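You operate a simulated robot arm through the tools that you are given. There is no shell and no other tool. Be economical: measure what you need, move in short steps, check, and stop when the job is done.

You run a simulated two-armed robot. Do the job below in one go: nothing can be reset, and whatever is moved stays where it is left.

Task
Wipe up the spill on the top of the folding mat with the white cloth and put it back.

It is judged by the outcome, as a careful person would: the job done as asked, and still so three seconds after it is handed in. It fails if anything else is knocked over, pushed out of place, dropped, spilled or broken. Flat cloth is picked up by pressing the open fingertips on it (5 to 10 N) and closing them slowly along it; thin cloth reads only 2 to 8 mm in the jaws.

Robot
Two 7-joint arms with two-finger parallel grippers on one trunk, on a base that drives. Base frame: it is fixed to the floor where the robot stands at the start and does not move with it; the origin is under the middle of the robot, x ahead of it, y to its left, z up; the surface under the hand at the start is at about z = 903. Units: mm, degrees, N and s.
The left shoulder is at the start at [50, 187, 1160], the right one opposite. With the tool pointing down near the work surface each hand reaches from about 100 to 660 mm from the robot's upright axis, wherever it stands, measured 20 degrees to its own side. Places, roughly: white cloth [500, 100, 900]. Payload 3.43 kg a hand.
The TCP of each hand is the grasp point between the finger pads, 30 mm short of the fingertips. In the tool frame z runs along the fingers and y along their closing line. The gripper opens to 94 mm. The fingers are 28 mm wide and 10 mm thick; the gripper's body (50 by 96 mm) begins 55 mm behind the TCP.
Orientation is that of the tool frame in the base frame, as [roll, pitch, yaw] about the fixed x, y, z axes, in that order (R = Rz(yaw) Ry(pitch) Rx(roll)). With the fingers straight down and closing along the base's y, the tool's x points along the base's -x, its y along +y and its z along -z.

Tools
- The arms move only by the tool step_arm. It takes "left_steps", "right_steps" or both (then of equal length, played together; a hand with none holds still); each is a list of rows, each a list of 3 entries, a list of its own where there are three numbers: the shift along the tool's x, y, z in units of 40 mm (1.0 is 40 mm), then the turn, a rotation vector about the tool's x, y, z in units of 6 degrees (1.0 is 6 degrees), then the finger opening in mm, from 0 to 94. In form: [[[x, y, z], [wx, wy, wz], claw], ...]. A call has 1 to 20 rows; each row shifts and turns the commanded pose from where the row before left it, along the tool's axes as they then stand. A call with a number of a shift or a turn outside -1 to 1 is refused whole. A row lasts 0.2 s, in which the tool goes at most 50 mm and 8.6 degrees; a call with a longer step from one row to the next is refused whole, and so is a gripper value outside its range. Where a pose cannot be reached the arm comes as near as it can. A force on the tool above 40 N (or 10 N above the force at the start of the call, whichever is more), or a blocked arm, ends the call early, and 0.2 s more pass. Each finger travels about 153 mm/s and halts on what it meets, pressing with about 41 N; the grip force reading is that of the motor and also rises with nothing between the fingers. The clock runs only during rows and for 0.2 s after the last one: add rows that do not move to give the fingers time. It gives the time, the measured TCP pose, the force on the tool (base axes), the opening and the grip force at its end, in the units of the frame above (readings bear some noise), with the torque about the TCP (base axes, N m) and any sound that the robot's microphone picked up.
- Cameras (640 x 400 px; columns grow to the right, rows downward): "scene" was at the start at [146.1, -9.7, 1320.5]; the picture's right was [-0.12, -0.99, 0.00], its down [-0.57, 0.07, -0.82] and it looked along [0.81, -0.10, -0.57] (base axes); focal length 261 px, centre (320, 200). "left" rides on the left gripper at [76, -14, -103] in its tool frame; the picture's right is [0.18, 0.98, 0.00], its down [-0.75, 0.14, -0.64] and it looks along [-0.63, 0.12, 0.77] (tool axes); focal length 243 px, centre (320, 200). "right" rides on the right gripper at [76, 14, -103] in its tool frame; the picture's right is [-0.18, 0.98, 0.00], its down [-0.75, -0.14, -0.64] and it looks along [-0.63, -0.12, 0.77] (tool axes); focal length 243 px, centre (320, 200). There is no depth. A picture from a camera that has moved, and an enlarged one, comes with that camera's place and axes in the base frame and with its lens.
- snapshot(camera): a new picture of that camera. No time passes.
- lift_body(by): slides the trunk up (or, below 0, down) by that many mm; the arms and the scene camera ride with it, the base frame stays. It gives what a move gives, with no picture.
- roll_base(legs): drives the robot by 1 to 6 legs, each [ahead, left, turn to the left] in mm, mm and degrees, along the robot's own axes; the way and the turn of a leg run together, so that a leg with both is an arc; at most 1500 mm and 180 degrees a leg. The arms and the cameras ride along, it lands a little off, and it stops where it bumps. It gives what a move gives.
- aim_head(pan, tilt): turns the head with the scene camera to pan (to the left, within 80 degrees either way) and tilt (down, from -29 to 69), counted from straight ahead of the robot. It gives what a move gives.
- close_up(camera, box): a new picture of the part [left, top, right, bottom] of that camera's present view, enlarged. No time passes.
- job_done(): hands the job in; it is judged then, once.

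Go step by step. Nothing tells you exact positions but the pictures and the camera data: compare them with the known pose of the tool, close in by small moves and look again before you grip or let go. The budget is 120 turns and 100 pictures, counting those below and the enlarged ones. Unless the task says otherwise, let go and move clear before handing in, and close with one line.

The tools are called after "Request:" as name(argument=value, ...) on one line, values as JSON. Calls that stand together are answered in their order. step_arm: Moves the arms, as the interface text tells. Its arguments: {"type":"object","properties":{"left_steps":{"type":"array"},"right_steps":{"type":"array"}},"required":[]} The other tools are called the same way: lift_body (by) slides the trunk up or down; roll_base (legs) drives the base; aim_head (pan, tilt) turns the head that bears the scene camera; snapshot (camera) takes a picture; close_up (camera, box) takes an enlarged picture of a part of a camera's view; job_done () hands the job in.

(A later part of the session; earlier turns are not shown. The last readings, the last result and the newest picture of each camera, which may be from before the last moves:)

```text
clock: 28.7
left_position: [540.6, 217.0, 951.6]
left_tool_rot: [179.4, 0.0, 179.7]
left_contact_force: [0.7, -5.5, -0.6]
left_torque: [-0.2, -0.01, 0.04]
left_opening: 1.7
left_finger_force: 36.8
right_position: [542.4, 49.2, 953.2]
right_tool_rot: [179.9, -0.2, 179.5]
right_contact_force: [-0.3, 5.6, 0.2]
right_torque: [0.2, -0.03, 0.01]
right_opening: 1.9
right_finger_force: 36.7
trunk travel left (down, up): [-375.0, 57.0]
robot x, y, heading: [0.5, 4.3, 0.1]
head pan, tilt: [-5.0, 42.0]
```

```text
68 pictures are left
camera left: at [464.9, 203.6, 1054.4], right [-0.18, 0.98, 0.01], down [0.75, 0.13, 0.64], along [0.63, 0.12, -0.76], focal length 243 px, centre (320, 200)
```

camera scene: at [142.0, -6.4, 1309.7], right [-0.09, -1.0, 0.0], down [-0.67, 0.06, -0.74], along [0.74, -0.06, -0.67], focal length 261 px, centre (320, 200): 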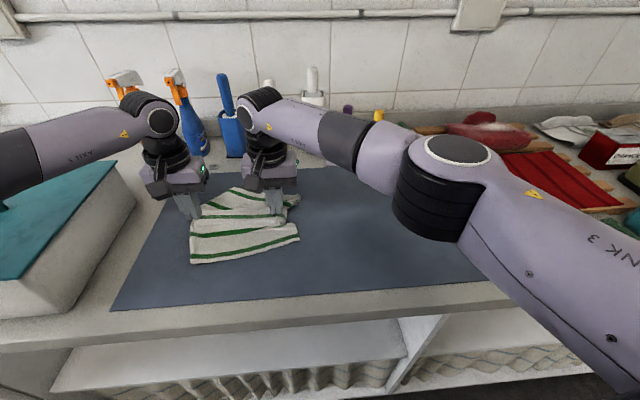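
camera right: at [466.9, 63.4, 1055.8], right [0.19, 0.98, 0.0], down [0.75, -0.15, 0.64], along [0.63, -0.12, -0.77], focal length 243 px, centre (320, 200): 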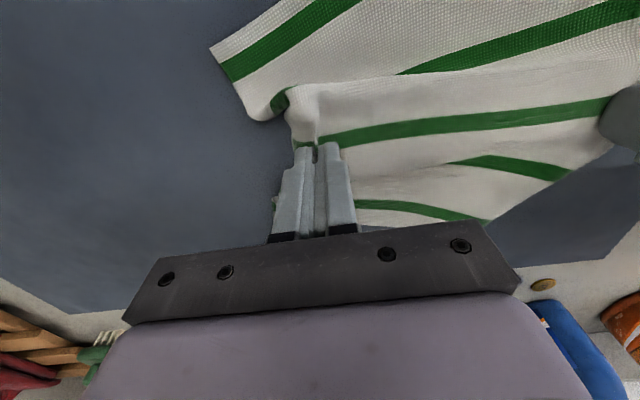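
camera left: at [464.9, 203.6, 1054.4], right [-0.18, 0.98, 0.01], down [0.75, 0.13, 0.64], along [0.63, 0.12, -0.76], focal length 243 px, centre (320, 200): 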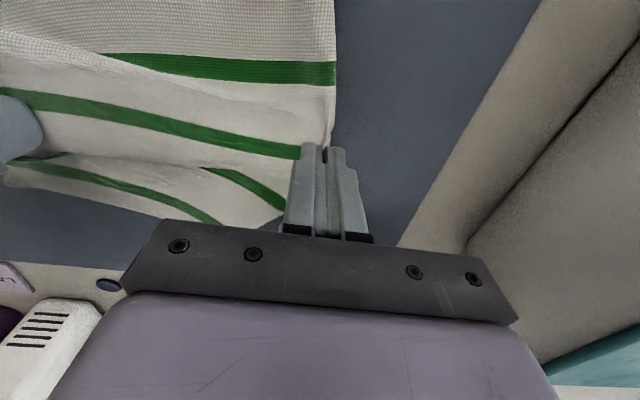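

The cloth is back at its place but its near and far halves are a bit ruffled. I set it down, release both grips gently, rise and look, then tidy it by its corners.

Request:
step_arm(left_steps=[[[0, 0, 0.2], [0, 0, 0], 0], [[0, 0, 0.2], [0, 0, 0], 0], [[0, 0, 0], [0, 0, 0], 6], [[0, 0, 0], [0, 0, 0], 14], [[0, 0, 0], [0, 0, 0], 22], [[0, 0, 0], [0, 0, 0], 30], [[0, 0, 0], [0, 0, 0], 34], [[0, 0, -0.5], [0, 0, 0], 36], [[0, 0, -1], [0, 0, 0], 36], [[0, 0, -1], [0, 0, 0], 36], [[0, 0, -1], [0, 0, 0], 36], [[0, 0, -1], [0, 0, 0], 36], [[0, 0, 0], [0, 0, 0], 36]], right_steps=[[[0, 0, 0.2], [0, 0, 0], 0], [[0, 0, 0.22], [0, 0, 0], 0], [[0, 0, 0], [0, 0, 0], 6], [[0, 0, 0], [0, 0, 0], 14], [[0, 0, 0], [0, 0, 0], 22], [[0, 0, 0], [0, 0, 0], 30], [[0, 0, 0], [0, 0, 0], 34], [[0, 0, -0.5], [0, 0, 0], 36], [[0, 0, -1], [0, 0, 0], 36], [[0, -1, -0.5], [0, 0, 0], 36], [[0, -1, -0.5], [0, 0, 0], 36], [[0, -1, -0.5], [0, 0, 0], 36], [[0, -1, 0], [0, 0, 0], 36]])

Request:
snapshot(camera="scene")

Request:
snapshot(camera="left")

Request:
snapshot(camera="right")

```text
clock: 31.5
left_position: [542.8, 215.5, 1116.2]
left_tool_rot: [179.4, 0.0, 179.8]
left_contact_force: [-0.3, 0.5, -0.5]
left_torque: [0.02, 0.0, -0.01]
left_opening: 36.1
left_finger_force: 0.0
right_position: [544.1, -111.8, 1054.3]
right_tool_rot: [-179.9, -0.1, 179.6]
right_contact_force: [0.8, -0.1, -0.7]
right_torque: [-0.02, 0.02, 0.02]
right_opening: 35.9
right_finger_force: 0.1
trunk travel left (down, up): [-375.0, 57.0]
robot x, y, heading: [-2.7, 0.1, -0.0]
head pan, tilt: [-5.0, 42.0]
```

```text
67 pictures are left
camera scene: at [142.1, -6.8, 1309.7], right [-0.09, -1.0, 0.0], down [-0.67, 0.06, -0.74], along [0.74, -0.06, -0.67], focal length 261 px, centre (320, 200)
```

scene: 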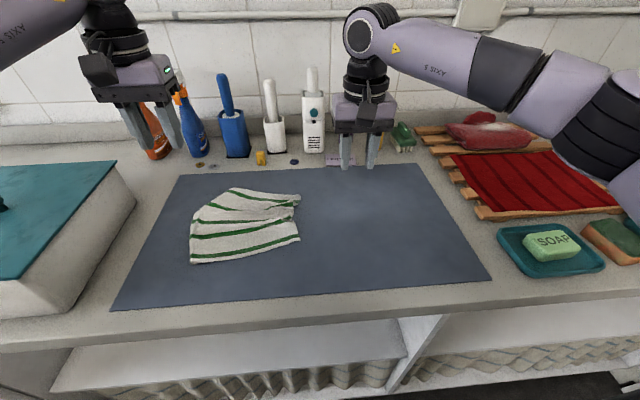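

```text
66 pictures are left
camera left: at [466.3, 201.9, 1218.2], right [-0.18, 0.98, 0.01], down [0.75, 0.13, 0.64], along [0.63, 0.12, -0.77], focal length 243 px, centre (320, 200)
```

left: 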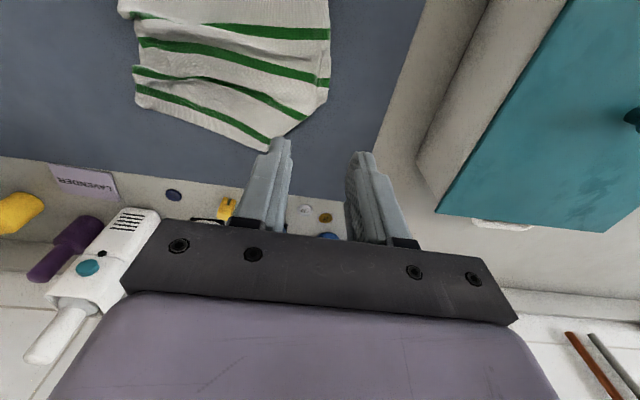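

```text
65 pictures are left
camera right: at [468.7, -97.8, 1157.3], right [0.19, 0.98, 0.0], down [0.75, -0.15, 0.64], along [0.63, -0.12, -0.77], focal length 243 px, centre (320, 200)
```

right: 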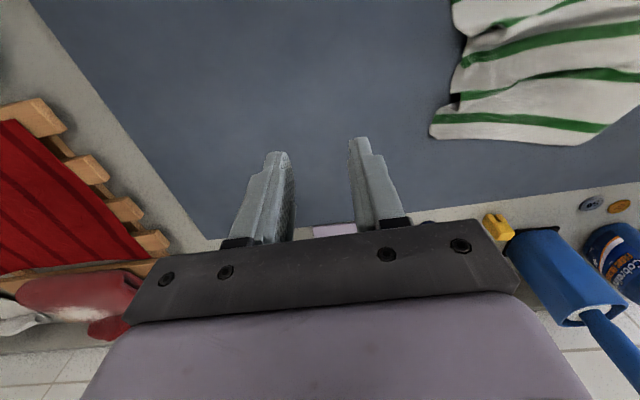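

The spill is gone and the cloth lies back in place, though rumpled. I zoom in to see its corners for straightening it.

Request:
close_up(camera="scene", box=[170, 170, 330, 280])

Request:
close_up(camera="scene", box=[300, 130, 480, 250])

```text
3.64 times, centred on (250, 225) of scene
camera zoom: at [142.1, -6.8, 1309.7], right [-0.09, -1.0, 0.0], down [-0.67, 0.06, -0.74], along [0.74, -0.06, -0.67], focal length 948 px, centre (574, 109)
```

zoom: 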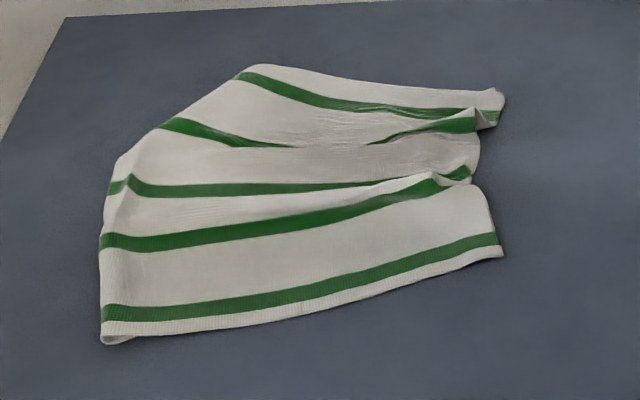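

```text
3.33 times, centred on (390, 190) of scene
camera zoom: at [142.1, -6.8, 1309.7], right [-0.09, -1.0, 0.0], down [-0.67, 0.06, -0.74], along [0.74, -0.06, -0.67], focal length 869 px, centre (87, 233)
```

zoom: 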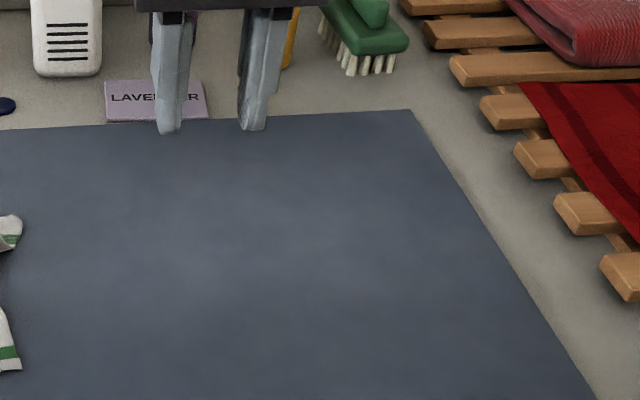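

The mat is clean, and the cloth's near corners are at about [437, 208] and [473, 7] instead of x 424, y 251 and 14. I will pinch both near corners and stretch them out, starting with hands above them.

Request:
step_arm(left_steps=[[[0.44, -0.135, 0.78], [0, 0, 0], 36], [[0.44, -0.135, 0.78], [0, 0, 0], 36], [[0.44, -0.135, 0.78], [0, 0, 0], 36], [[0.44, -0.135, 0.78], [0, 0, 0], 36], [[0.44, -0.135, 0.78], [0, 0, 0], 36], [[0, 0, 0], [0, 0, 0], 36]], right_steps=[[[0.28, 0.71, 0.47], [0, 0, 0], 36], [[0.28, 0.71, 0.47], [0, 0, 0], 36], [[0.28, 0.71, 0.47], [0, 0, 0], 36], [[0.28, 0.71, 0.47], [0, 0, 0], 36], [[0.28, 0.71, 0.47], [0, 0, 0], 36], [[0, 0, 0], [0, 0, 0], 36]])

Request:
snapshot(camera="left")

Request:
snapshot(camera="right")

Request:
close_up(camera="scene", box=[140, 140, 360, 290])

```text
clock: 32.9
left_position: [454.1, 189.6, 956.8]
left_tool_rot: [179.4, 0.0, 179.8]
left_contact_force: [-0.1, -0.3, -0.5]
left_torque: [0.02, -0.01, -0.02]
left_opening: 36.1
left_finger_force: 0.0
right_position: [487.2, 28.6, 962.6]
right_tool_rot: [-179.9, -0.1, 179.5]
right_contact_force: [-0.2, -0.4, -0.4]
right_torque: [-0.01, 0.03, -0.02]
right_opening: 35.9
right_finger_force: 0.1
trunk travel left (down, up): [-375.0, 57.0]
robot x, y, heading: [-0.5, 3.8, 0.2]
head pan, tilt: [-5.0, 42.0]
```

```text
62 pictures are left
camera left: at [378.0, 175.6, 1060.4], right [-0.18, 0.98, 0.01], down [0.75, 0.13, 0.64], along [0.63, 0.12, -0.76], focal length 243 px, centre (320, 200)
```

left: 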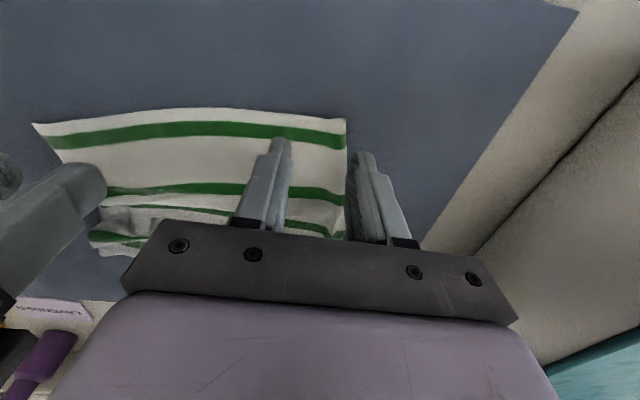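

```text
61 pictures are left
camera right: at [412.0, 44.0, 1065.8], right [0.19, 0.98, 0.0], down [0.75, -0.15, 0.64], along [0.63, -0.12, -0.77], focal length 243 px, centre (320, 200)
```

right: 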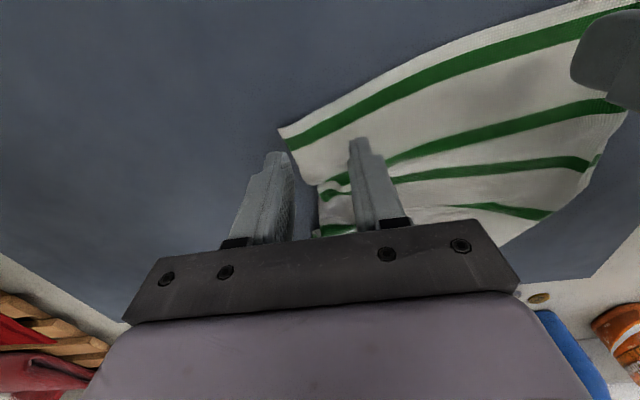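

```text
2.67 times, centred on (250, 215) of scene
camera zoom: at [141.9, -6.5, 1309.7], right [-0.09, -1.0, 0.0], down [-0.67, 0.06, -0.74], along [0.74, -0.06, -0.67], focal length 695 px, centre (507, 160)
```

zoom: 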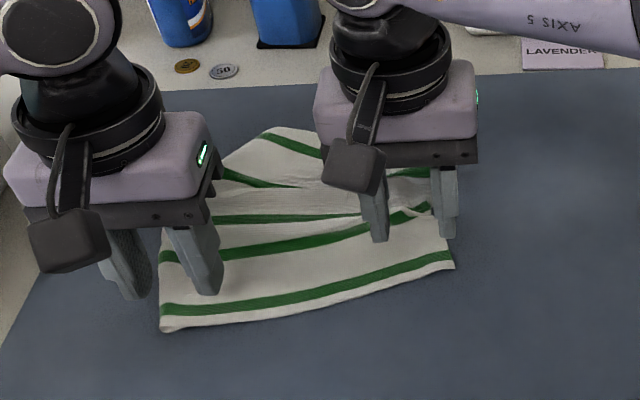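

The pinch points need about 10 mm more inward. I correct and come down to near contact.

Request:
step_arm(left_steps=[[[0, -0.3, 0.2], [0, 0, 0], 36], [[0, 0, 0.2], [0.1, 0, 0], 36], [[0, 0, 0.1], [0, 0, 0], 36], [[0, 0, 0], [0, 0, 0], 36]], right_steps=[[[0, 0.26, 0.3], [0, 0, 0], 36], [[0, 0, 0.25], [0, 0, 0], 36], [[0, 0, 0.1], [0, 0, 0], 36], [[0, 0, 0], [0, 0, 0], 36]])

```text
clock: 33.9
left_position: [453.8, 178.6, 939.1]
left_tool_rot: [180.0, 0.0, 179.8]
left_contact_force: [-0.1, 0.0, 0.6]
left_torque: [0.04, 0.02, 0.04]
left_opening: 36.0
left_finger_force: 0.1
right_position: [487.4, 40.5, 936.4]
right_tool_rot: [179.9, -0.1, 179.4]
right_contact_force: [-0.2, -0.3, 0.3]
right_torque: [0.01, -0.03, 0.0]
right_opening: 36.0
right_finger_force: 0.1
trunk travel left (down, up): [-375.0, 57.0]
robot x, y, heading: [-2.3, 0.5, -0.0]
head pan, tilt: [-5.0, 42.0]
```

Request:
step_arm(left_steps=[[[0, 0, 0.08], [0, 0, 0], 36], [[0, 0, 0.04], [0, 0, 0], 36], [[0, 0, 0], [0, 0, 0], 36]], right_steps=[[[0, 0, 0.05], [0, 0, 0], 36], [[0, 0, 0.04], [0, 0, 0], 36], [[0, 0, 0], [0, 0, 0], 36]])

```text
clock: 34.7
left_position: [453.1, 178.2, 935.2]
left_tool_rot: [-179.9, 0.2, 179.8]
left_contact_force: [0.5, 0.4, 5.9]
left_torque: [0.17, -0.03, 0.0]
left_opening: 36.0
left_finger_force: 0.1
right_position: [486.7, 40.0, 934.1]
right_tool_rot: [179.9, 0.2, 179.6]
right_contact_force: [3.6, -1.1, 20.4]
right_torque: [-0.43, -0.06, 0.08]
right_opening: 36.3
right_finger_force: 0.1
trunk travel left (down, up): [-375.0, 57.0]
robot x, y, heading: [-0.3, 2.1, -0.2]
head pan, tilt: [-5.0, 42.0]
```

The left presses at 6 N, the right at 20 N; I ease the right by about a millimetre and close both slowly.

Request:
step_arm(left_steps=[[[0, 0, 0.01], [0, 0, 0], 36], [[0, 0, 0], [0, 0, 0], 32], [[0, 0, 0], [0, 0, 0], 29], [[0, 0, 0], [0, 0, 0], 26], [[0, 0, 0], [0, 0, 0], 23], [[0, 0, 0], [0, 0, 0], 20], [[0, 0, 0], [0, 0, 0], 17], [[0, 0, 0], [0, 0, 0], 14], [[0, 0, 0], [0, 0, 0], 11], [[0, 0, 0], [0, 0, 0], 8], [[0, 0, 0], [0, 0, 0], 5], [[0, 0, 0], [0, 0, 0], 2], [[0, 0, 0], [0, 0, 0], 0], [[0, 0, 0], [0, 0, 0], 0]], right_steps=[[[0, 0, -0.03], [0, 0, 0], 36], [[0, 0, 0], [0, 0, 0], 32], [[0, 0, 0], [0, 0, 0], 29], [[0, 0, 0], [0, 0, 0], 26], [[0, 0, 0], [0, 0, 0], 23], [[0, 0, 0], [0, 0, 0], 20], [[0, 0, 0], [0, 0, 0], 17], [[0, 0, 0], [0, 0, 0], 14], [[0, 0, 0], [0, 0, 0], 11], [[0, 0, 0], [0, 0, 0], 8], [[0, 0, 0], [0, 0, 0], 5], [[0, 0, 0], [0, 0, 0], 2], [[0, 0, 0], [0, 0, 0], 0], [[0, 0, 0], [0, 0, 0], 0]])

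Request:
step_arm(left_steps=[[[0, 0, -0.2], [0, 0, 0], 0], [[0, 0, -0.2], [0, 0, 0], 0], [[0, 0, 0], [0, 0, 0], 0]], right_steps=[[[0, 0, -0.2], [0, 0, 0], 0], [[0, 0, -0.2], [0, 0, 0], 0], [[0, 0, 0], [0, 0, 0], 0]])

Request:
close_up(camera="scene", box=[140, 140, 360, 290])

Request:
snapshot(camera="right")

Request:
snapshot(camera="left")

```text
clock: 37.7
left_position: [451.7, 180.6, 935.1]
left_tool_rot: [180.0, 0.4, 179.9]
left_contact_force: [5.1, 0.7, 19.2]
left_torque: [0.16, 0.01, 0.06]
left_opening: 2.3
left_finger_force: 36.9
right_position: [484.3, 42.1, 933.7]
right_tool_rot: [180.0, 0.1, 179.6]
right_contact_force: [-0.2, 5.6, 19.5]
right_torque: [0.08, 0.1, -0.03]
right_opening: 1.7
right_finger_force: 37.0
trunk travel left (down, up): [-375.0, 57.0]
robot x, y, heading: [0.9, 0.9, -0.0]
head pan, tilt: [-5.0, 42.0]
```

```text
clock: 38.5
left_position: [452.8, 178.7, 948.6]
left_tool_rot: [-179.9, 0.0, 179.7]
left_contact_force: [2.1, -9.7, -0.2]
left_torque: [-0.31, -0.08, 0.14]
left_opening: 2.0
left_finger_force: 36.1
right_position: [486.7, 40.9, 947.6]
right_tool_rot: [180.0, -0.2, 179.6]
right_contact_force: [-2.2, 10.4, -0.3]
right_torque: [0.29, 0.06, -0.08]
right_opening: 2.0
right_finger_force: 36.7
trunk travel left (down, up): [-375.0, 57.0]
robot x, y, heading: [0.9, 1.2, -0.0]
head pan, tilt: [-5.0, 42.0]
```

```text
2.67 times, centred on (250, 215) of scene
camera zoom: at [141.9, -6.3, 1309.6], right [-0.09, -1.0, 0.0], down [-0.67, 0.06, -0.74], along [0.74, -0.06, -0.67], focal length 695 px, centre (507, 160)
```

zoom: 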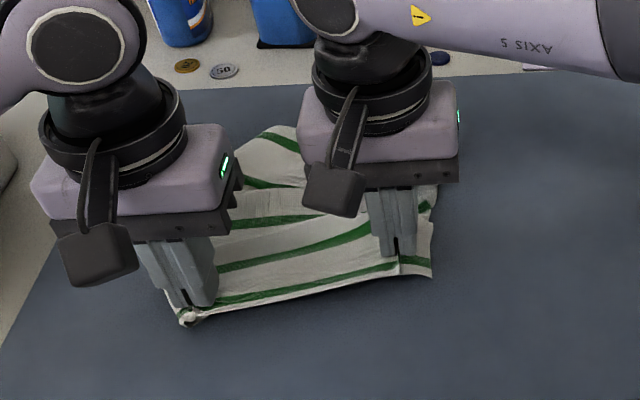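

```text
58 pictures are left
camera right: at [411.0, 56.4, 1051.4], right [0.19, 0.98, 0.0], down [0.75, -0.15, 0.64], along [0.63, -0.12, -0.77], focal length 243 px, centre (320, 200)
```

right: 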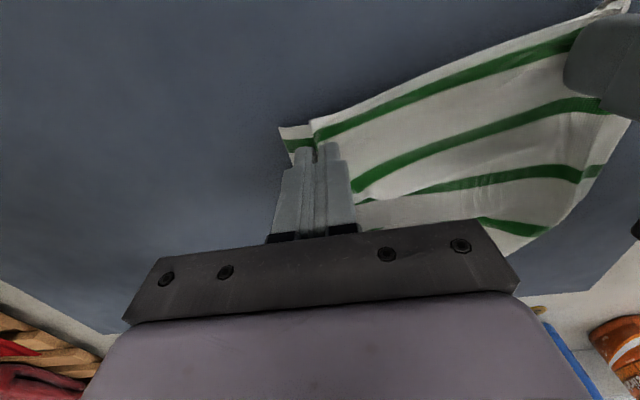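

```text
57 pictures are left
camera left: at [376.6, 165.7, 1051.3], right [-0.18, 0.98, 0.0], down [0.75, 0.14, 0.64], along [0.63, 0.11, -0.77], focal length 243 px, centre (320, 200)
```

left: 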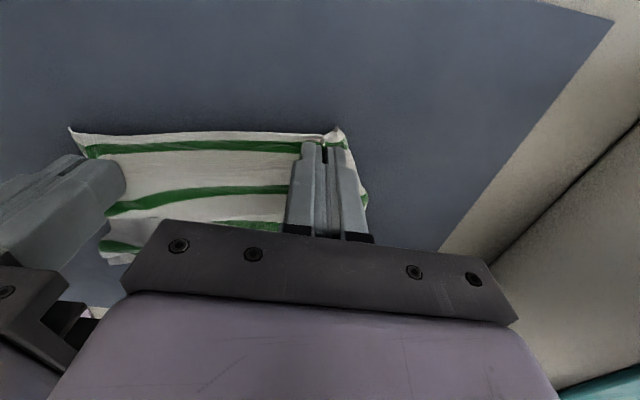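

Both near corners are held. I lift the near edge so the cloth hangs out straight, squaring it and centring it on its original y range.

Request:
step_arm(left_steps=[[[-0.0425, 0.0575, -0.5], [0, 0, 0], 0], [[-0.0425, 0.0575, -0.5], [0, 0, 0], 0], [[-0.0425, 0.0575, -0.5], [0, 0, 0], 0], [[-0.0425, 0.0575, -0.5], [0, 0, 0], 0], [[-0.0425, 0.0575, -0.5], [0, 0, 0], 0], [[-0.0425, 0.0575, -0.5], [0, 0, 0], 0], [[-0.0425, 0.0575, -0.5], [0, 0, 0], 0], [[-0.0425, 0.0575, -0.5], [0, 0, 0], 0], [[-0.0425, 0.0575, -0.5], [0, 0, 0], 0], [[-0.0425, 0.0575, -0.5], [0, 0, 0], 0], [[0, 0, -0.5], [0, 0, 0], 0], [[0, 0, 0], [0, 0, 0], 0]], right_steps=[[[0.0425, 0.0525, -0.5], [0, 0, 0], 0], [[0.0425, 0.0525, -0.5], [0, 0, 0], 0], [[0.0425, 0.0525, -0.5], [0, 0, 0], 0], [[0.0425, 0.0525, -0.5], [0, 0, 0], 0], [[0.0425, 0.0525, -0.5], [0, 0, 0], 0], [[0.0425, 0.0525, -0.5], [0, 0, 0], 0], [[0.0425, 0.0525, -0.5], [0, 0, 0], 0], [[0.0425, 0.0525, -0.5], [0, 0, 0], 0], [[0.0425, 0.0525, -0.5], [0, 0, 0], 0], [[0.0425, 0.0525, -0.5], [0, 0, 0], 0], [[0, 0, -0.5], [0, 0, 0], 0], [[0, 0, 0], [0, 0, 0], 0]])

Request:
snapshot(camera="scene")

Request:
snapshot(camera="left")

```text
clock: 41.1
left_position: [468.5, 200.4, 1169.7]
left_tool_rot: [-180.0, 0.0, 179.8]
left_contact_force: [0.0, -6.7, -0.5]
left_torque: [-0.18, -0.02, 0.07]
left_opening: 2.0
left_finger_force: 36.7
right_position: [472.7, 61.5, 1166.6]
right_tool_rot: [-179.9, -0.2, 179.5]
right_contact_force: [0.6, 6.4, -0.5]
right_torque: [0.17, -0.01, -0.1]
right_opening: 2.0
right_finger_force: 36.8
trunk travel left (down, up): [-375.0, 57.0]
robot x, y, heading: [-0.5, -0.9, -0.0]
head pan, tilt: [-5.0, 42.0]
```

```text
56 pictures are left
camera scene: at [142.2, -6.3, 1309.7], right [-0.09, -1.0, 0.0], down [-0.67, 0.06, -0.74], along [0.74, -0.06, -0.67], focal length 261 px, centre (320, 200)
```

scene: 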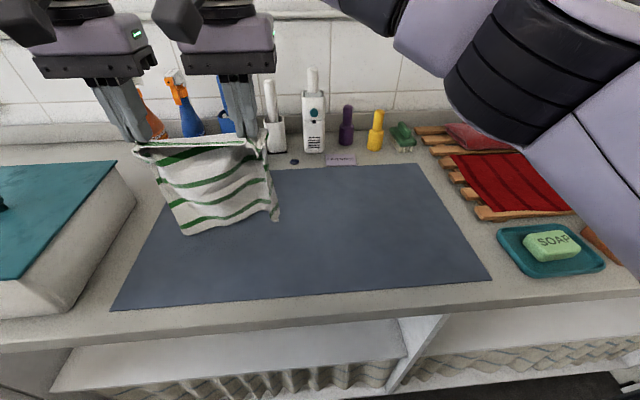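

```text
55 pictures are left
camera left: at [393.0, 187.8, 1271.7], right [-0.18, 0.98, 0.0], down [0.75, 0.14, 0.64], along [0.63, 0.12, -0.77], focal length 243 px, centre (320, 200)
```

left: 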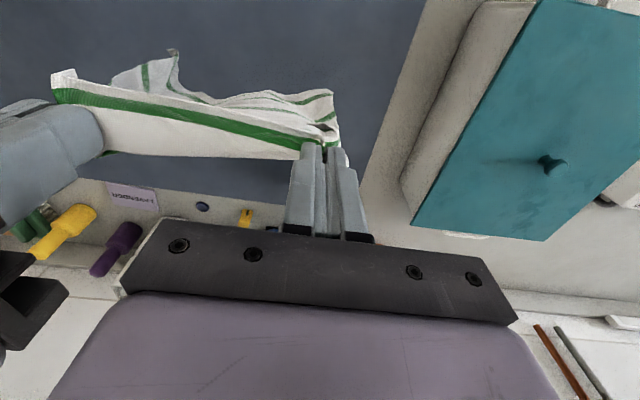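

The cloth hangs fairly flat between the hands. I tilt both hands forward to gain reach, then carry it slowly ahead toward the far line.

Request:
step_arm(left_steps=[[[0, 0, 0], [0, -1, 0], 0], [[0, 0, 0], [0, -1, 0], 0], [[0, 0, 0], [0, -1, 0], 0], [[0, 0, 0], [0, -1, 0], 0], [[0, 0, 0], [0, -1, 0], 0], [[0, 0, 0], [0, -1, 0], 0], [[0, 0, 0], [0, 0, 0], 0]], right_steps=[[[0, 0, 0], [0, -1, 0], 0], [[0, 0, 0], [0, -1, 0], 0], [[0, 0, 0], [0, -1, 0], 0], [[0, 0, 0], [0, -1, 0], 0], [[0, 0, 0], [0, -1, 0], 0], [[0, 0, 0], [0, -1, 0], 0], [[0, 0, 0], [0, 0, 0], 0]])

Request:
snapshot(camera="scene")

```text
clock: 42.7
left_position: [470.8, 200.8, 1169.4]
left_tool_rot: [180.0, 36.1, 179.9]
left_contact_force: [0.0, -7.6, -0.9]
left_torque: [-0.21, -0.06, -0.06]
left_opening: 1.6
left_finger_force: 36.3
right_position: [470.8, 62.3, 1167.9]
right_tool_rot: [179.9, 35.9, 179.5]
right_contact_force: [0.2, 7.8, 0.3]
right_torque: [0.21, -0.01, 0.06]
right_opening: 1.9
right_finger_force: 36.4
trunk travel left (down, up): [-375.0, 57.0]
robot x, y, heading: [3.3, -0.4, -0.3]
head pan, tilt: [-5.0, 42.0]
```

```text
54 pictures are left
camera scene: at [142.1, -6.3, 1309.7], right [-0.09, -1.0, 0.0], down [-0.67, 0.06, -0.74], along [0.74, -0.06, -0.67], focal length 261 px, centre (320, 200)
```

scene: 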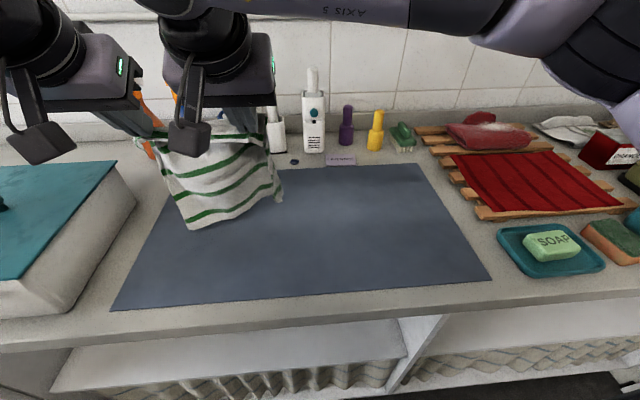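

Tilt is right. Forward now by 160 mm, slowly.

Request:
step_arm(left_steps=[[[-0.32, 0, 0.235], [0, 0, 0], 0], [[-0.32, 0, 0.235], [0, 0, 0], 0], [[-0.32, 0, 0.235], [0, 0, 0], 0], [[-0.32, 0, 0.235], [0, 0, 0], 0], [[-0.32, 0, 0.235], [0, 0, 0], 0], [[-0.32, 0, 0.235], [0, 0, 0], 0], [[-0.32, 0, 0.235], [0, 0, 0], 0], [[-0.32, 0, 0.235], [0, 0, 0], 0], [[-0.32, 0, 0.235], [0, 0, 0], 0], [[-0.32, 0, 0.235], [0, 0, 0], 0], [[0, 0, 0], [0, 0, 0], 0], [[0, 0, 0], [0, 0, 0], 0]], right_steps=[[[-0.32, 0, 0.235], [0, 0, 0], 0], [[-0.32, 0, 0.235], [0, 0, 0], 0], [[-0.32, 0, 0.235], [0, 0, 0], 0], [[-0.32, 0, 0.235], [0, 0, 0], 0], [[-0.32, 0, 0.235], [0, 0, 0], 0], [[-0.32, 0, 0.235], [0, 0, 0], 0], [[-0.32, 0, 0.235], [0, 0, 0], 0], [[-0.32, 0, 0.235], [0, 0, 0], 0], [[-0.32, 0, 0.235], [0, 0, 0], 0], [[-0.32, 0, 0.235], [0, 0, 0], 0], [[0, 0, 0], [0, 0, 0], 0], [[0, 0, 0], [0, 0, 0], 0]])

Request:
snapshot(camera="scene")

Request:
snapshot(camera="left")

Request:
snapshot(camera="right")

```text
clock: 45.0
left_position: [625.2, 181.8, 1168.4]
left_tool_rot: [-178.9, 36.6, 178.1]
left_contact_force: [2.7, -17.9, -0.5]
left_torque: [-0.57, -0.04, -0.21]
left_opening: 1.6
left_finger_force: 36.6
right_position: [644.1, 31.5, 1169.7]
right_tool_rot: [176.6, 35.0, 175.5]
right_contact_force: [-3.1, 17.7, -0.4]
right_torque: [0.53, 0.06, 0.27]
right_opening: 1.9
right_finger_force: 36.6
trunk travel left (down, up): [-375.0, 57.0]
robot x, y, heading: [-2.2, 2.3, 0.1]
head pan, tilt: [-5.0, 42.0]
stopped in row 11 (left hand): the force on the tool passed its limit at 43 N (the readings are from after the stop); the commanded pose is now the measured one
```

```text
53 pictures are left
camera scene: at [141.8, -6.8, 1309.7], right [-0.09, -1.0, 0.0], down [-0.67, 0.06, -0.74], along [0.74, -0.06, -0.67], focal length 261 px, centre (320, 200)
```

scene: 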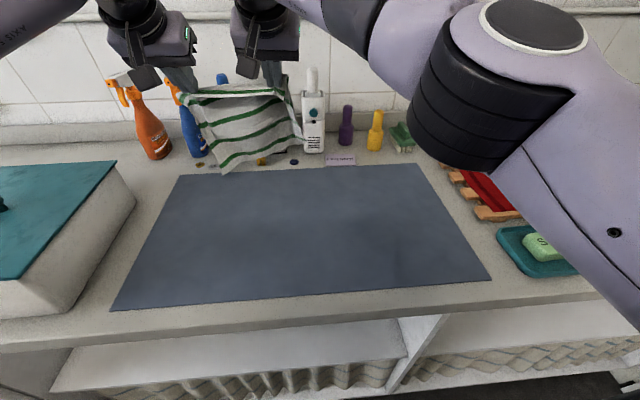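

```text
52 pictures are left
camera left: at [502.8, 174.4, 1207.1], right [-0.1, 0.99, -0.13], down [0.23, 0.15, 0.96], along [0.97, 0.07, -0.24], focal length 243 px, centre (320, 200)
```

left: 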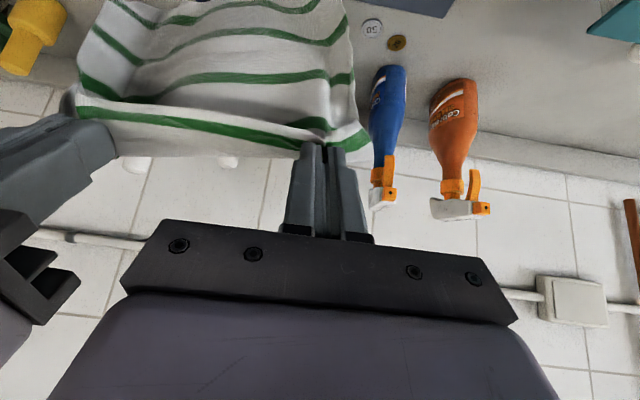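

```text
51 pictures are left
camera right: at [523.4, 49.8, 1211.4], right [0.2, 0.97, 0.15], down [0.24, -0.2, 0.95], along [0.95, -0.15, -0.27], focal length 243 px, centre (320, 200)
```

right: 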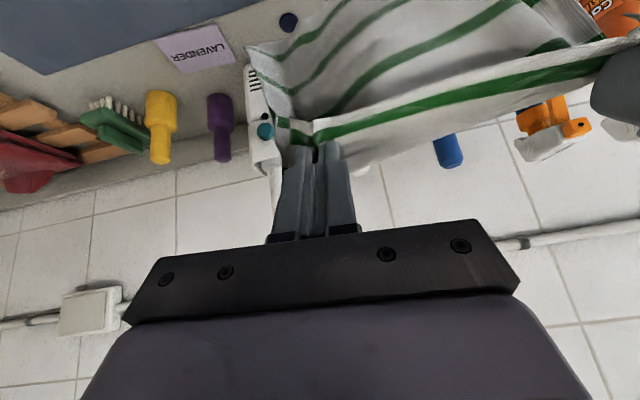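

The left arm hit its reach limit, drawing the cloth tight again. I back off to about x 610, square the hands and restore their spacing.

Request:
step_arm(left_steps=[[[0.05, -0.02, -0.03], [0, 0, 0], 0], [[0.1, 0.1, -0.07], [-0.12, 0.03, -0.08], 0], [[0.1, 0.2, -0.07], [-0.12, 0.03, -0.09], 0], [[0.05, 0.2, -0.05], [-0.12, 0.03, -0.09], 0], [[0, 0, 0], [0, 0, 0], 0], [[0, 0, 0], [0, 0, 0], 0]], right_steps=[[[0.17, 0.2, -0.125], [0.03, -0.04, -0.15], 0], [[0.17, 0.2, -0.125], [0.03, -0.04, -0.15], 0], [[0.17, 0.2, -0.125], [0.03, -0.04, -0.15], 0], [[0.17, 0.15, -0.125], [0.03, -0.04, -0.15], 0], [[0, 0, 0], [0, 0, 0], 0], [[0, 0, 0], [0, 0, 0], 0]])

Request:
snapshot(camera="scene")

Request:
snapshot(camera="right")

```text
clock: 46.4
left_position: [612.3, 207.0, 1169.8]
left_tool_rot: [179.9, 35.9, -179.6]
left_contact_force: [0.0, -5.5, -0.1]
left_torque: [-0.16, 0.04, -0.06]
left_opening: 1.9
left_finger_force: 36.9
right_position: [608.4, 64.5, 1173.1]
right_tool_rot: [-179.5, 36.3, -179.8]
right_contact_force: [1.1, 5.0, 0.7]
right_torque: [0.15, 0.01, 0.06]
right_opening: 2.1
right_finger_force: 36.4
trunk travel left (down, up): [-375.0, 57.0]
robot x, y, heading: [-2.0, -1.7, 0.1]
head pan, tilt: [-5.0, 42.0]
```

```text
50 pictures are left
camera scene: at [141.9, -6.2, 1309.7], right [-0.09, -1.0, 0.0], down [-0.67, 0.06, -0.74], along [0.74, -0.06, -0.67], focal length 261 px, centre (320, 200)
```

scene: 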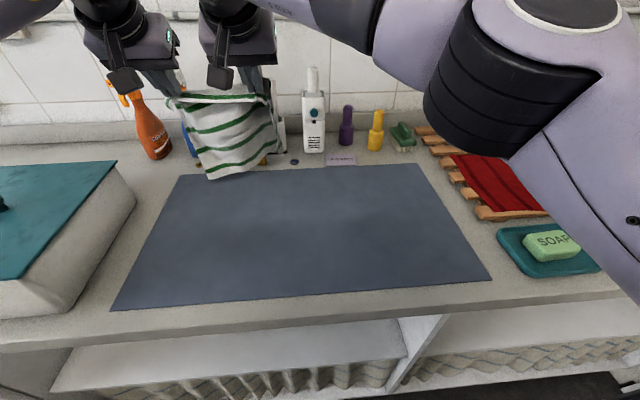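

```text
49 pictures are left
camera right: at [487.7, 79.3, 1210.9], right [0.15, 0.98, 0.1], down [0.23, -0.13, 0.96], along [0.96, -0.12, -0.24], focal length 243 px, centre (320, 200)
```

right: 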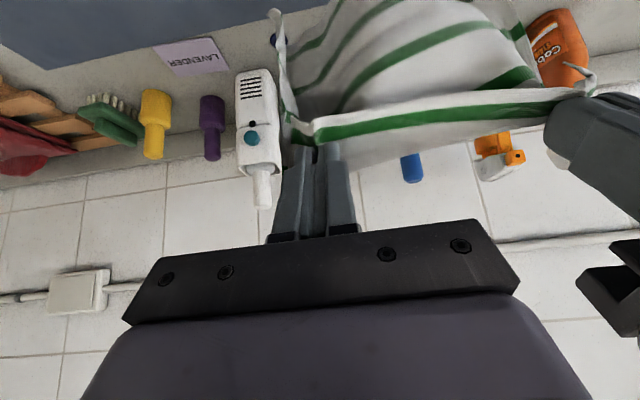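

I zoom in on the hanging cloth, as its far right corner seems higher than the left one.

Request:
close_up(camera="scene", box=[150, 60, 310, 190])

Request:
snapshot(camera="left")

```text
3.08 times, centred on (230, 125) of scene
camera zoom: at [141.9, -6.2, 1309.7], right [-0.09, -1.0, 0.0], down [-0.67, 0.06, -0.74], along [0.74, -0.06, -0.67], focal length 802 px, centre (597, 431)
```

zoom: 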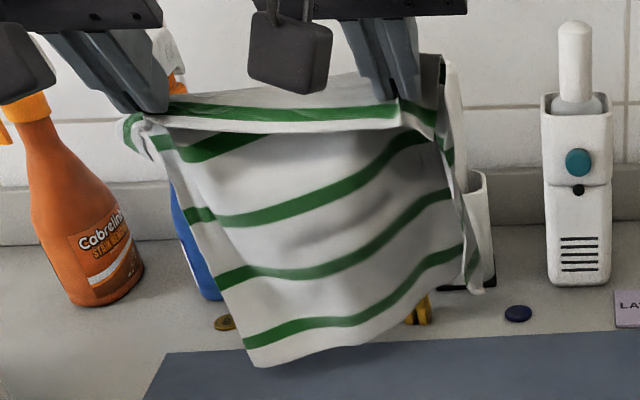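

```text
47 pictures are left
camera left: at [490.5, 192.6, 1207.6], right [-0.16, 0.98, -0.11], down [0.23, 0.14, 0.96], along [0.96, 0.13, -0.25], focal length 243 px, centre (320, 200)
```

left: 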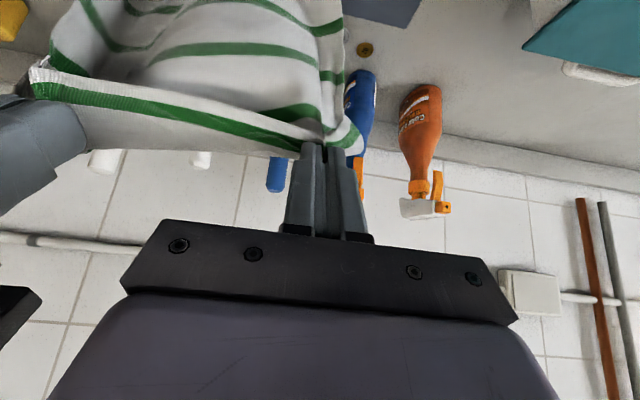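

The right flap hangs bowed, but laying it down should spread it mostly. I lower until the far edge touches, then bring the hands back along an arc to lay the cloth toward me.

Request:
step_arm(left_steps=[[[0.091, 0, 0.367], [0, 0, 0], 0], [[0.091, 0, 0.367], [0, 0, 0], 0], [[0.091, 0, 0.367], [0, 0, 0], 0], [[0, 0, 0], [0, 0, 0], 0], [[0.368, 0, -0.206], [0, 0, 0], 0], [[0.368, 0, -0.206], [0, 0, 0], 0], [[0.368, 0, -0.206], [0, 0, 0], 0], [[0.368, 0, -0.206], [0, 0, 0], 0], [[0.366, 0, -0.05], [0, 0, 0], 0], [[0.366, 0, -0.05], [0, 0, 0], 0], [[0.366, 0, -0.05], [0, 0, 0], 0], [[0.366, 0, -0.05], [0, 0, 0], 0], [[0.366, 0, -0.05], [0, 0, 0], 0], [[0, 0, 0], [0, 0, 0], 0]], right_steps=[[[0.091, 0, 0.367], [0, 0, 0], 0], [[0.091, 0, 0.367], [0, 0, 0], 0], [[0.091, 0, 0.367], [0, 0, 0], 0], [[0, 0, 0], [0, 0, 0], 0], [[0.368, 0, -0.206], [0, 0, 0], 0], [[0.368, 0, -0.206], [0, 0, 0], 0], [[0.368, 0, -0.206], [0, 0, 0], 0], [[0.368, 0, -0.206], [0, 0, 0], 0], [[0.366, 0, -0.05], [0, 0, 0], 0], [[0.366, 0, -0.05], [0, 0, 0], 0], [[0.366, 0, -0.05], [0, 0, 0], 0], [[0.366, 0, -0.05], [0, 0, 0], 0], [[0.366, 0, -0.05], [0, 0, 0], 0], [[0, 0, 0], [0, 0, 0], 0]])

Request:
snapshot(camera="scene")

```text
clock: 49.4
left_position: [496.6, 206.0, 1084.4]
left_tool_rot: [179.9, 36.0, -179.4]
left_contact_force: [-0.2, -4.7, -0.8]
left_torque: [-0.13, 0.0, -0.04]
left_opening: 1.8
left_finger_force: 36.0
right_position: [497.0, 64.7, 1085.1]
right_tool_rot: [-179.5, 36.3, -179.9]
right_contact_force: [0.2, 4.0, -0.5]
right_torque: [0.14, 0.0, 0.04]
right_opening: 1.9
right_finger_force: 37.3
trunk travel left (down, up): [-375.0, 57.0]
robot x, y, heading: [1.3, 0.7, -0.0]
head pan, tilt: [-5.0, 42.0]
```

```text
46 pictures are left
camera scene: at [142.0, -6.2, 1309.7], right [-0.09, -1.0, 0.0], down [-0.67, 0.06, -0.74], along [0.74, -0.06, -0.67], focal length 261 px, centre (320, 200)
```

scene: 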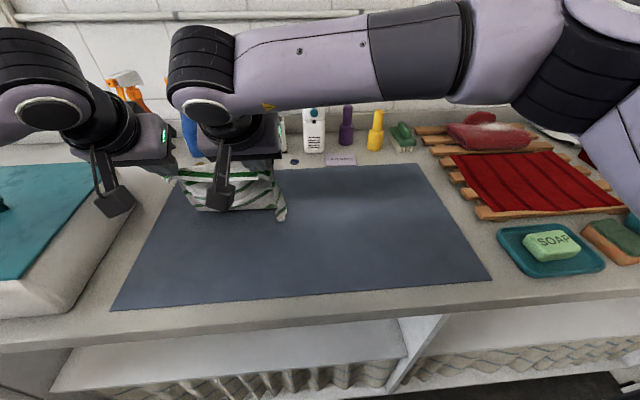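

The far edge slid back while laying, so the cloth isn't spread yet. I bring the near edge down to the mat slightly nearer than its place; then I'll pull the far corners out to their place, which draws everything straight.

Request:
step_arm(left_steps=[[[0, 0, 0], [0, 1, 0], 0], [[0, 0, 0], [0, 1, 0], 0], [[0, 0, 0], [0, 1, 0], 0], [[0, 0, 0], [0, 1, 0], 0], [[0, 0, 0], [0, 1, 0], 0], [[0, 0, 0], [0, 1, 0], 0], [[0.269, 0, 0.4625], [0, 0, 0], 0], [[0.269, 0, 0.4625], [0, 0, 0], 0], [[0.269, 0, 0.4625], [0, 0, 0], 0], [[0.269, 0, 0.4625], [0, 0, 0], 0], [[0.269, 0, 0.4625], [0, 0, 0], 0], [[0.269, 0, 0.4625], [0, 0, 0], 0], [[0.269, 0, 0.4625], [0, 0, 0], 0], [[0.269, 0, 0.35], [0, 0, 0], 0], [[0, 0, 0], [0, 0, 0], 0]], right_steps=[[[0, 0, 0], [0, 1, 0], 0], [[0, 0, 0], [0, 1, 0], 0], [[0, 0, 0], [0, 1, 0], 0], [[0, 0, 0], [0, 1, 0], 0], [[0, 0, 0], [0, 1, 0], 0], [[0, 0, 0], [0, 1, 0], 0], [[0.269, 0, 0.4625], [0, 0, 0], 0], [[0.269, 0, 0.4625], [0, 0, 0], 0], [[0.269, 0, 0.4625], [0, 0, 0], 0], [[0.269, 0, 0.4625], [0, 0, 0], 0], [[0.269, 0, 0.4625], [0, 0, 0], 0], [[0.269, 0, 0.4625], [0, 0, 0], 0], [[0.269, 0, 0.4625], [0, 0, 0], 0], [[0.269, 0, 0.35], [0, 0, 0], 0], [[0, 0, 0], [0, 0, 0], 0]])

Request:
close_up(camera="scene", box=[140, 140, 360, 310])

Request:
snapshot(camera="left")

Request:
snapshot(camera="right")

```text
clock: 52.6
left_position: [410.3, 205.9, 940.6]
left_tool_rot: [179.9, -0.1, -179.5]
left_contact_force: [-0.5, -5.3, -0.3]
left_torque: [-0.16, 0.0, 0.04]
left_opening: 1.7
left_finger_force: 36.8
right_position: [413.1, 62.3, 940.0]
right_tool_rot: [-179.7, 0.3, 179.8]
right_contact_force: [-0.6, 4.7, 1.0]
right_torque: [0.15, 0.01, -0.06]
right_opening: 1.9
right_finger_force: 37.1
trunk travel left (down, up): [-375.0, 57.0]
robot x, y, heading: [2.1, -0.8, 0.1]
head pan, tilt: [-5.0, 42.0]
```

```text
2.35 times, centred on (250, 225) of scene
camera zoom: at [141.9, -6.2, 1309.7], right [-0.09, -1.0, 0.0], down [-0.67, 0.06, -0.74], along [0.74, -0.06, -0.67], focal length 613 px, centre (485, 141)
```

zoom: 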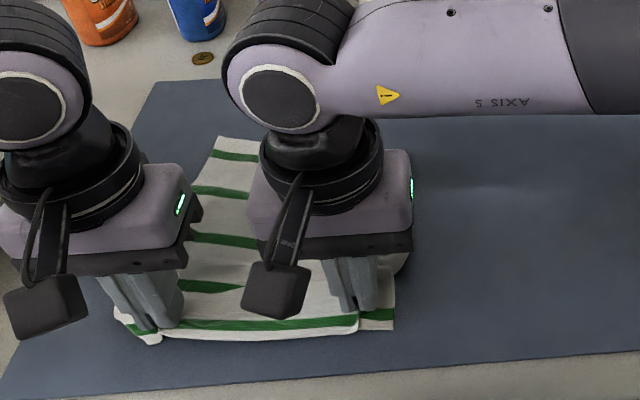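

```text
44 pictures are left
camera left: at [334.5, 191.3, 1044.0], right [-0.19, 0.98, 0.0], down [0.75, 0.15, 0.64], along [0.63, 0.13, -0.77], focal length 243 px, centre (320, 200)
```

left: 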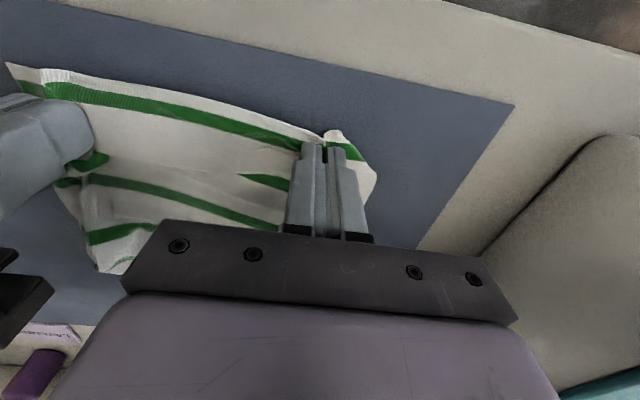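

```text
43 pictures are left
camera right: at [335.4, 78.2, 1044.1], right [0.19, 0.98, -0.01], down [0.75, -0.14, 0.65], along [0.63, -0.13, -0.76], focal length 243 px, centre (320, 200)
```

right: 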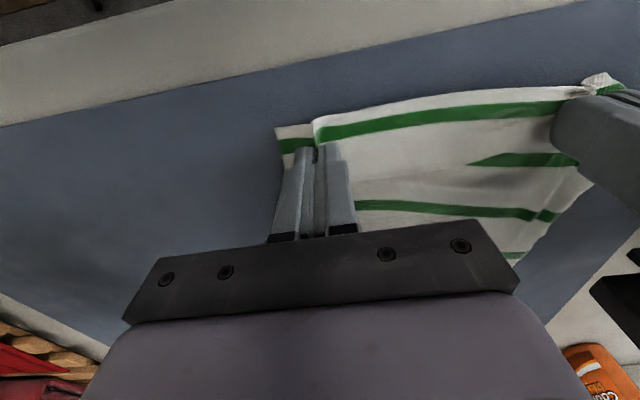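

The cloth has laid out almost straight (far left corner near x 618, near edge near 395). I set it down, release and look.

Request:
step_arm(left_steps=[[[0, 0, 0.13], [0, 0, 0], 0], [[0, 0, 0], [0, 0, 0], 5], [[0, 0, 0], [0, 0, 0], 12], [[0, 0, 0], [0, 0, 0], 20], [[0, 0, 0], [0, 0, 0], 28], [[0, 0, 0], [0, 0, 0], 34], [[0, 0, -0.5], [0, 0, 0], 36], [[0, 0, -1], [0, 0, 0], 36], [[0, 0.5, -0.8], [0, 0, 0], 36], [[0, 0.5, -0.8], [0, 0, 0], 36], [[0, 0.5, -0.8], [0, 0, 0], 36], [[0, 0, -0.8], [0, 0, 0], 36]], right_steps=[[[0, 0, 0.13], [0, 0, 0], 0], [[0, 0, 0], [0, 0, 0], 5], [[0, 0, 0], [0, 0, 0], 12], [[0, 0, 0], [0, 0, 0], 20], [[0, 0, 0], [0, 0, 0], 28], [[0, 0, 0], [0, 0, 0], 34], [[0, 0, -0.5], [0, 0, 0], 36], [[0, 0, -1], [0, 0, 0], 36], [[0, -0.9, -0.5], [0, 0, 0], 36], [[0, -0.9, -0.5], [0, 0, 0], 36], [[0, -0.9, -0.5], [0, 0, 0], 36], [[0, -0.9, -0.5], [0, 0, 0], 36]])

Request:
close_up(camera="scene", box=[140, 150, 360, 310])

```text
clock: 55.2
left_position: [412.3, 262.5, 1124.2]
left_tool_rot: [179.8, -0.1, -179.4]
left_contact_force: [-0.1, -0.9, 0.4]
left_torque: [0.03, 0.01, 0.01]
left_opening: 36.1
left_finger_force: 0.1
right_position: [408.5, -82.1, 1076.1]
right_tool_rot: [-179.6, 0.3, 179.8]
right_contact_force: [-0.7, 0.3, -1.1]
right_torque: [0.02, 0.0, 0.0]
right_opening: 35.9
right_finger_force: 0.0
trunk travel left (down, up): [-375.0, 57.0]
robot x, y, heading: [0.1, -2.3, 0.1]
head pan, tilt: [-5.0, 42.0]
```

```text
2.50 times, centred on (250, 230) of scene
camera zoom: at [141.5, -7.2, 1309.7], right [-0.09, -1.0, 0.0], down [-0.67, 0.06, -0.74], along [0.74, -0.06, -0.67], focal length 652 px, centre (495, 125)
```

zoom: 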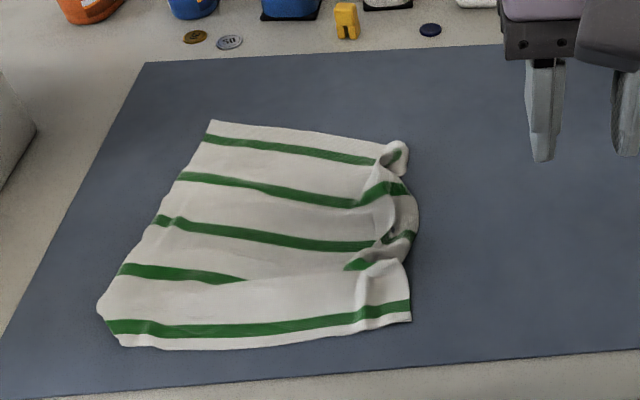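

Much better: only the right edge is curled and the cloth lies about 30 mm too near. I move the hands above the far corners to look at the curl before pinching.

Request:
step_arm(left_steps=[[[-0.8, -0.2, 0.3], [0, 0, 0], 36], [[-0.8, -0.2, 0.3], [0, 0, 0], 36], [[-0.8, -0.2, 0.3], [0, 0, 0], 36], [[-0.8, -0.2, 0.3], [0, 0, 0], 36], [[-0.5, -0.2, 0.3], [0, 0, 0], 36], [[0, 0, 0], [0, 0, 0], 36]], right_steps=[[[-0.5, 0.4, 0], [0, 0, 0], 36], [[-0.5, 0.4, 0], [0, 0, 0], 36], [[-0.5, 0.4, 0], [0, 0, 0], 36], [[-0.5, 0.4, 0], [0, 0, 0], 36], [[-0.5, 0.4, 0], [0, 0, 0], 36], [[0, 0, 0], [0, 0, 0], 36]])

Request:
snapshot(camera="right")

Request:
snapshot(camera="left")

```text
clock: 56.6
left_position: [558.0, 226.1, 1061.0]
left_tool_rot: [179.9, 0.0, -179.3]
left_contact_force: [-0.3, 0.2, 0.6]
left_torque: [0.0, -0.02, -0.04]
left_opening: 36.0
left_finger_force: 0.1
right_position: [509.5, 0.1, 1076.3]
right_tool_rot: [-179.6, 0.3, 179.9]
right_contact_force: [-0.8, -0.3, 0.0]
right_torque: [0.01, 0.02, 0.01]
right_opening: 35.9
right_finger_force: 0.0
trunk travel left (down, up): [-375.0, 57.0]
robot x, y, heading: [1.4, 2.1, -0.0]
head pan, tilt: [-5.0, 42.0]
```

```text
41 pictures are left
camera right: at [432.2, 15.5, 1179.6], right [0.19, 0.98, -0.01], down [0.75, -0.14, 0.65], along [0.63, -0.12, -0.76], focal length 243 px, centre (320, 200)
```

right: 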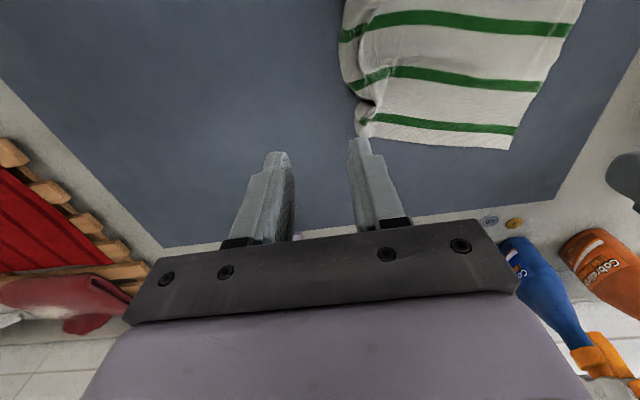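

```text
40 pictures are left
camera left: at [482.8, 211.4, 1164.0], right [-0.19, 0.98, 0.0], down [0.75, 0.15, 0.64], along [0.63, 0.13, -0.77], focal length 243 px, centre (320, 200)
```

left: 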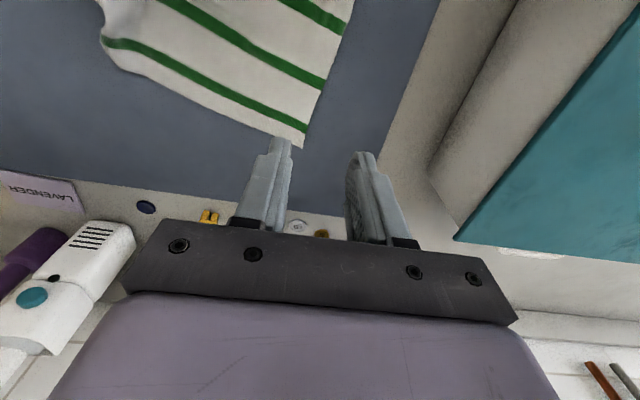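

Request:
close_up(camera="right", box=[310, 0, 600, 180])

```text
2.21 times, centred on (455, 90) of right
camera zoom: at [432.2, 15.5, 1179.6], right [0.19, 0.98, -0.01], down [0.75, -0.14, 0.65], along [0.63, -0.12, -0.76], focal length 535 px, centre (22, 443)
```

zoom: 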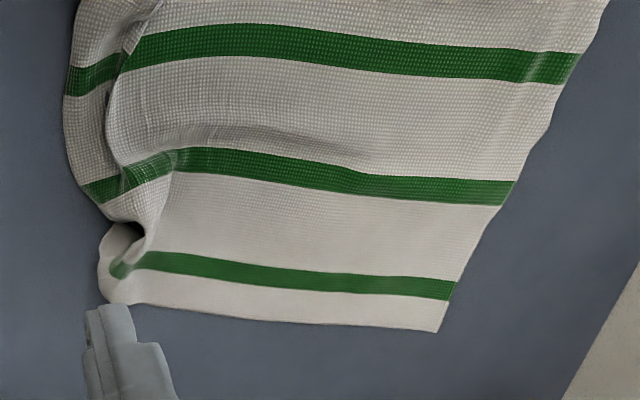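

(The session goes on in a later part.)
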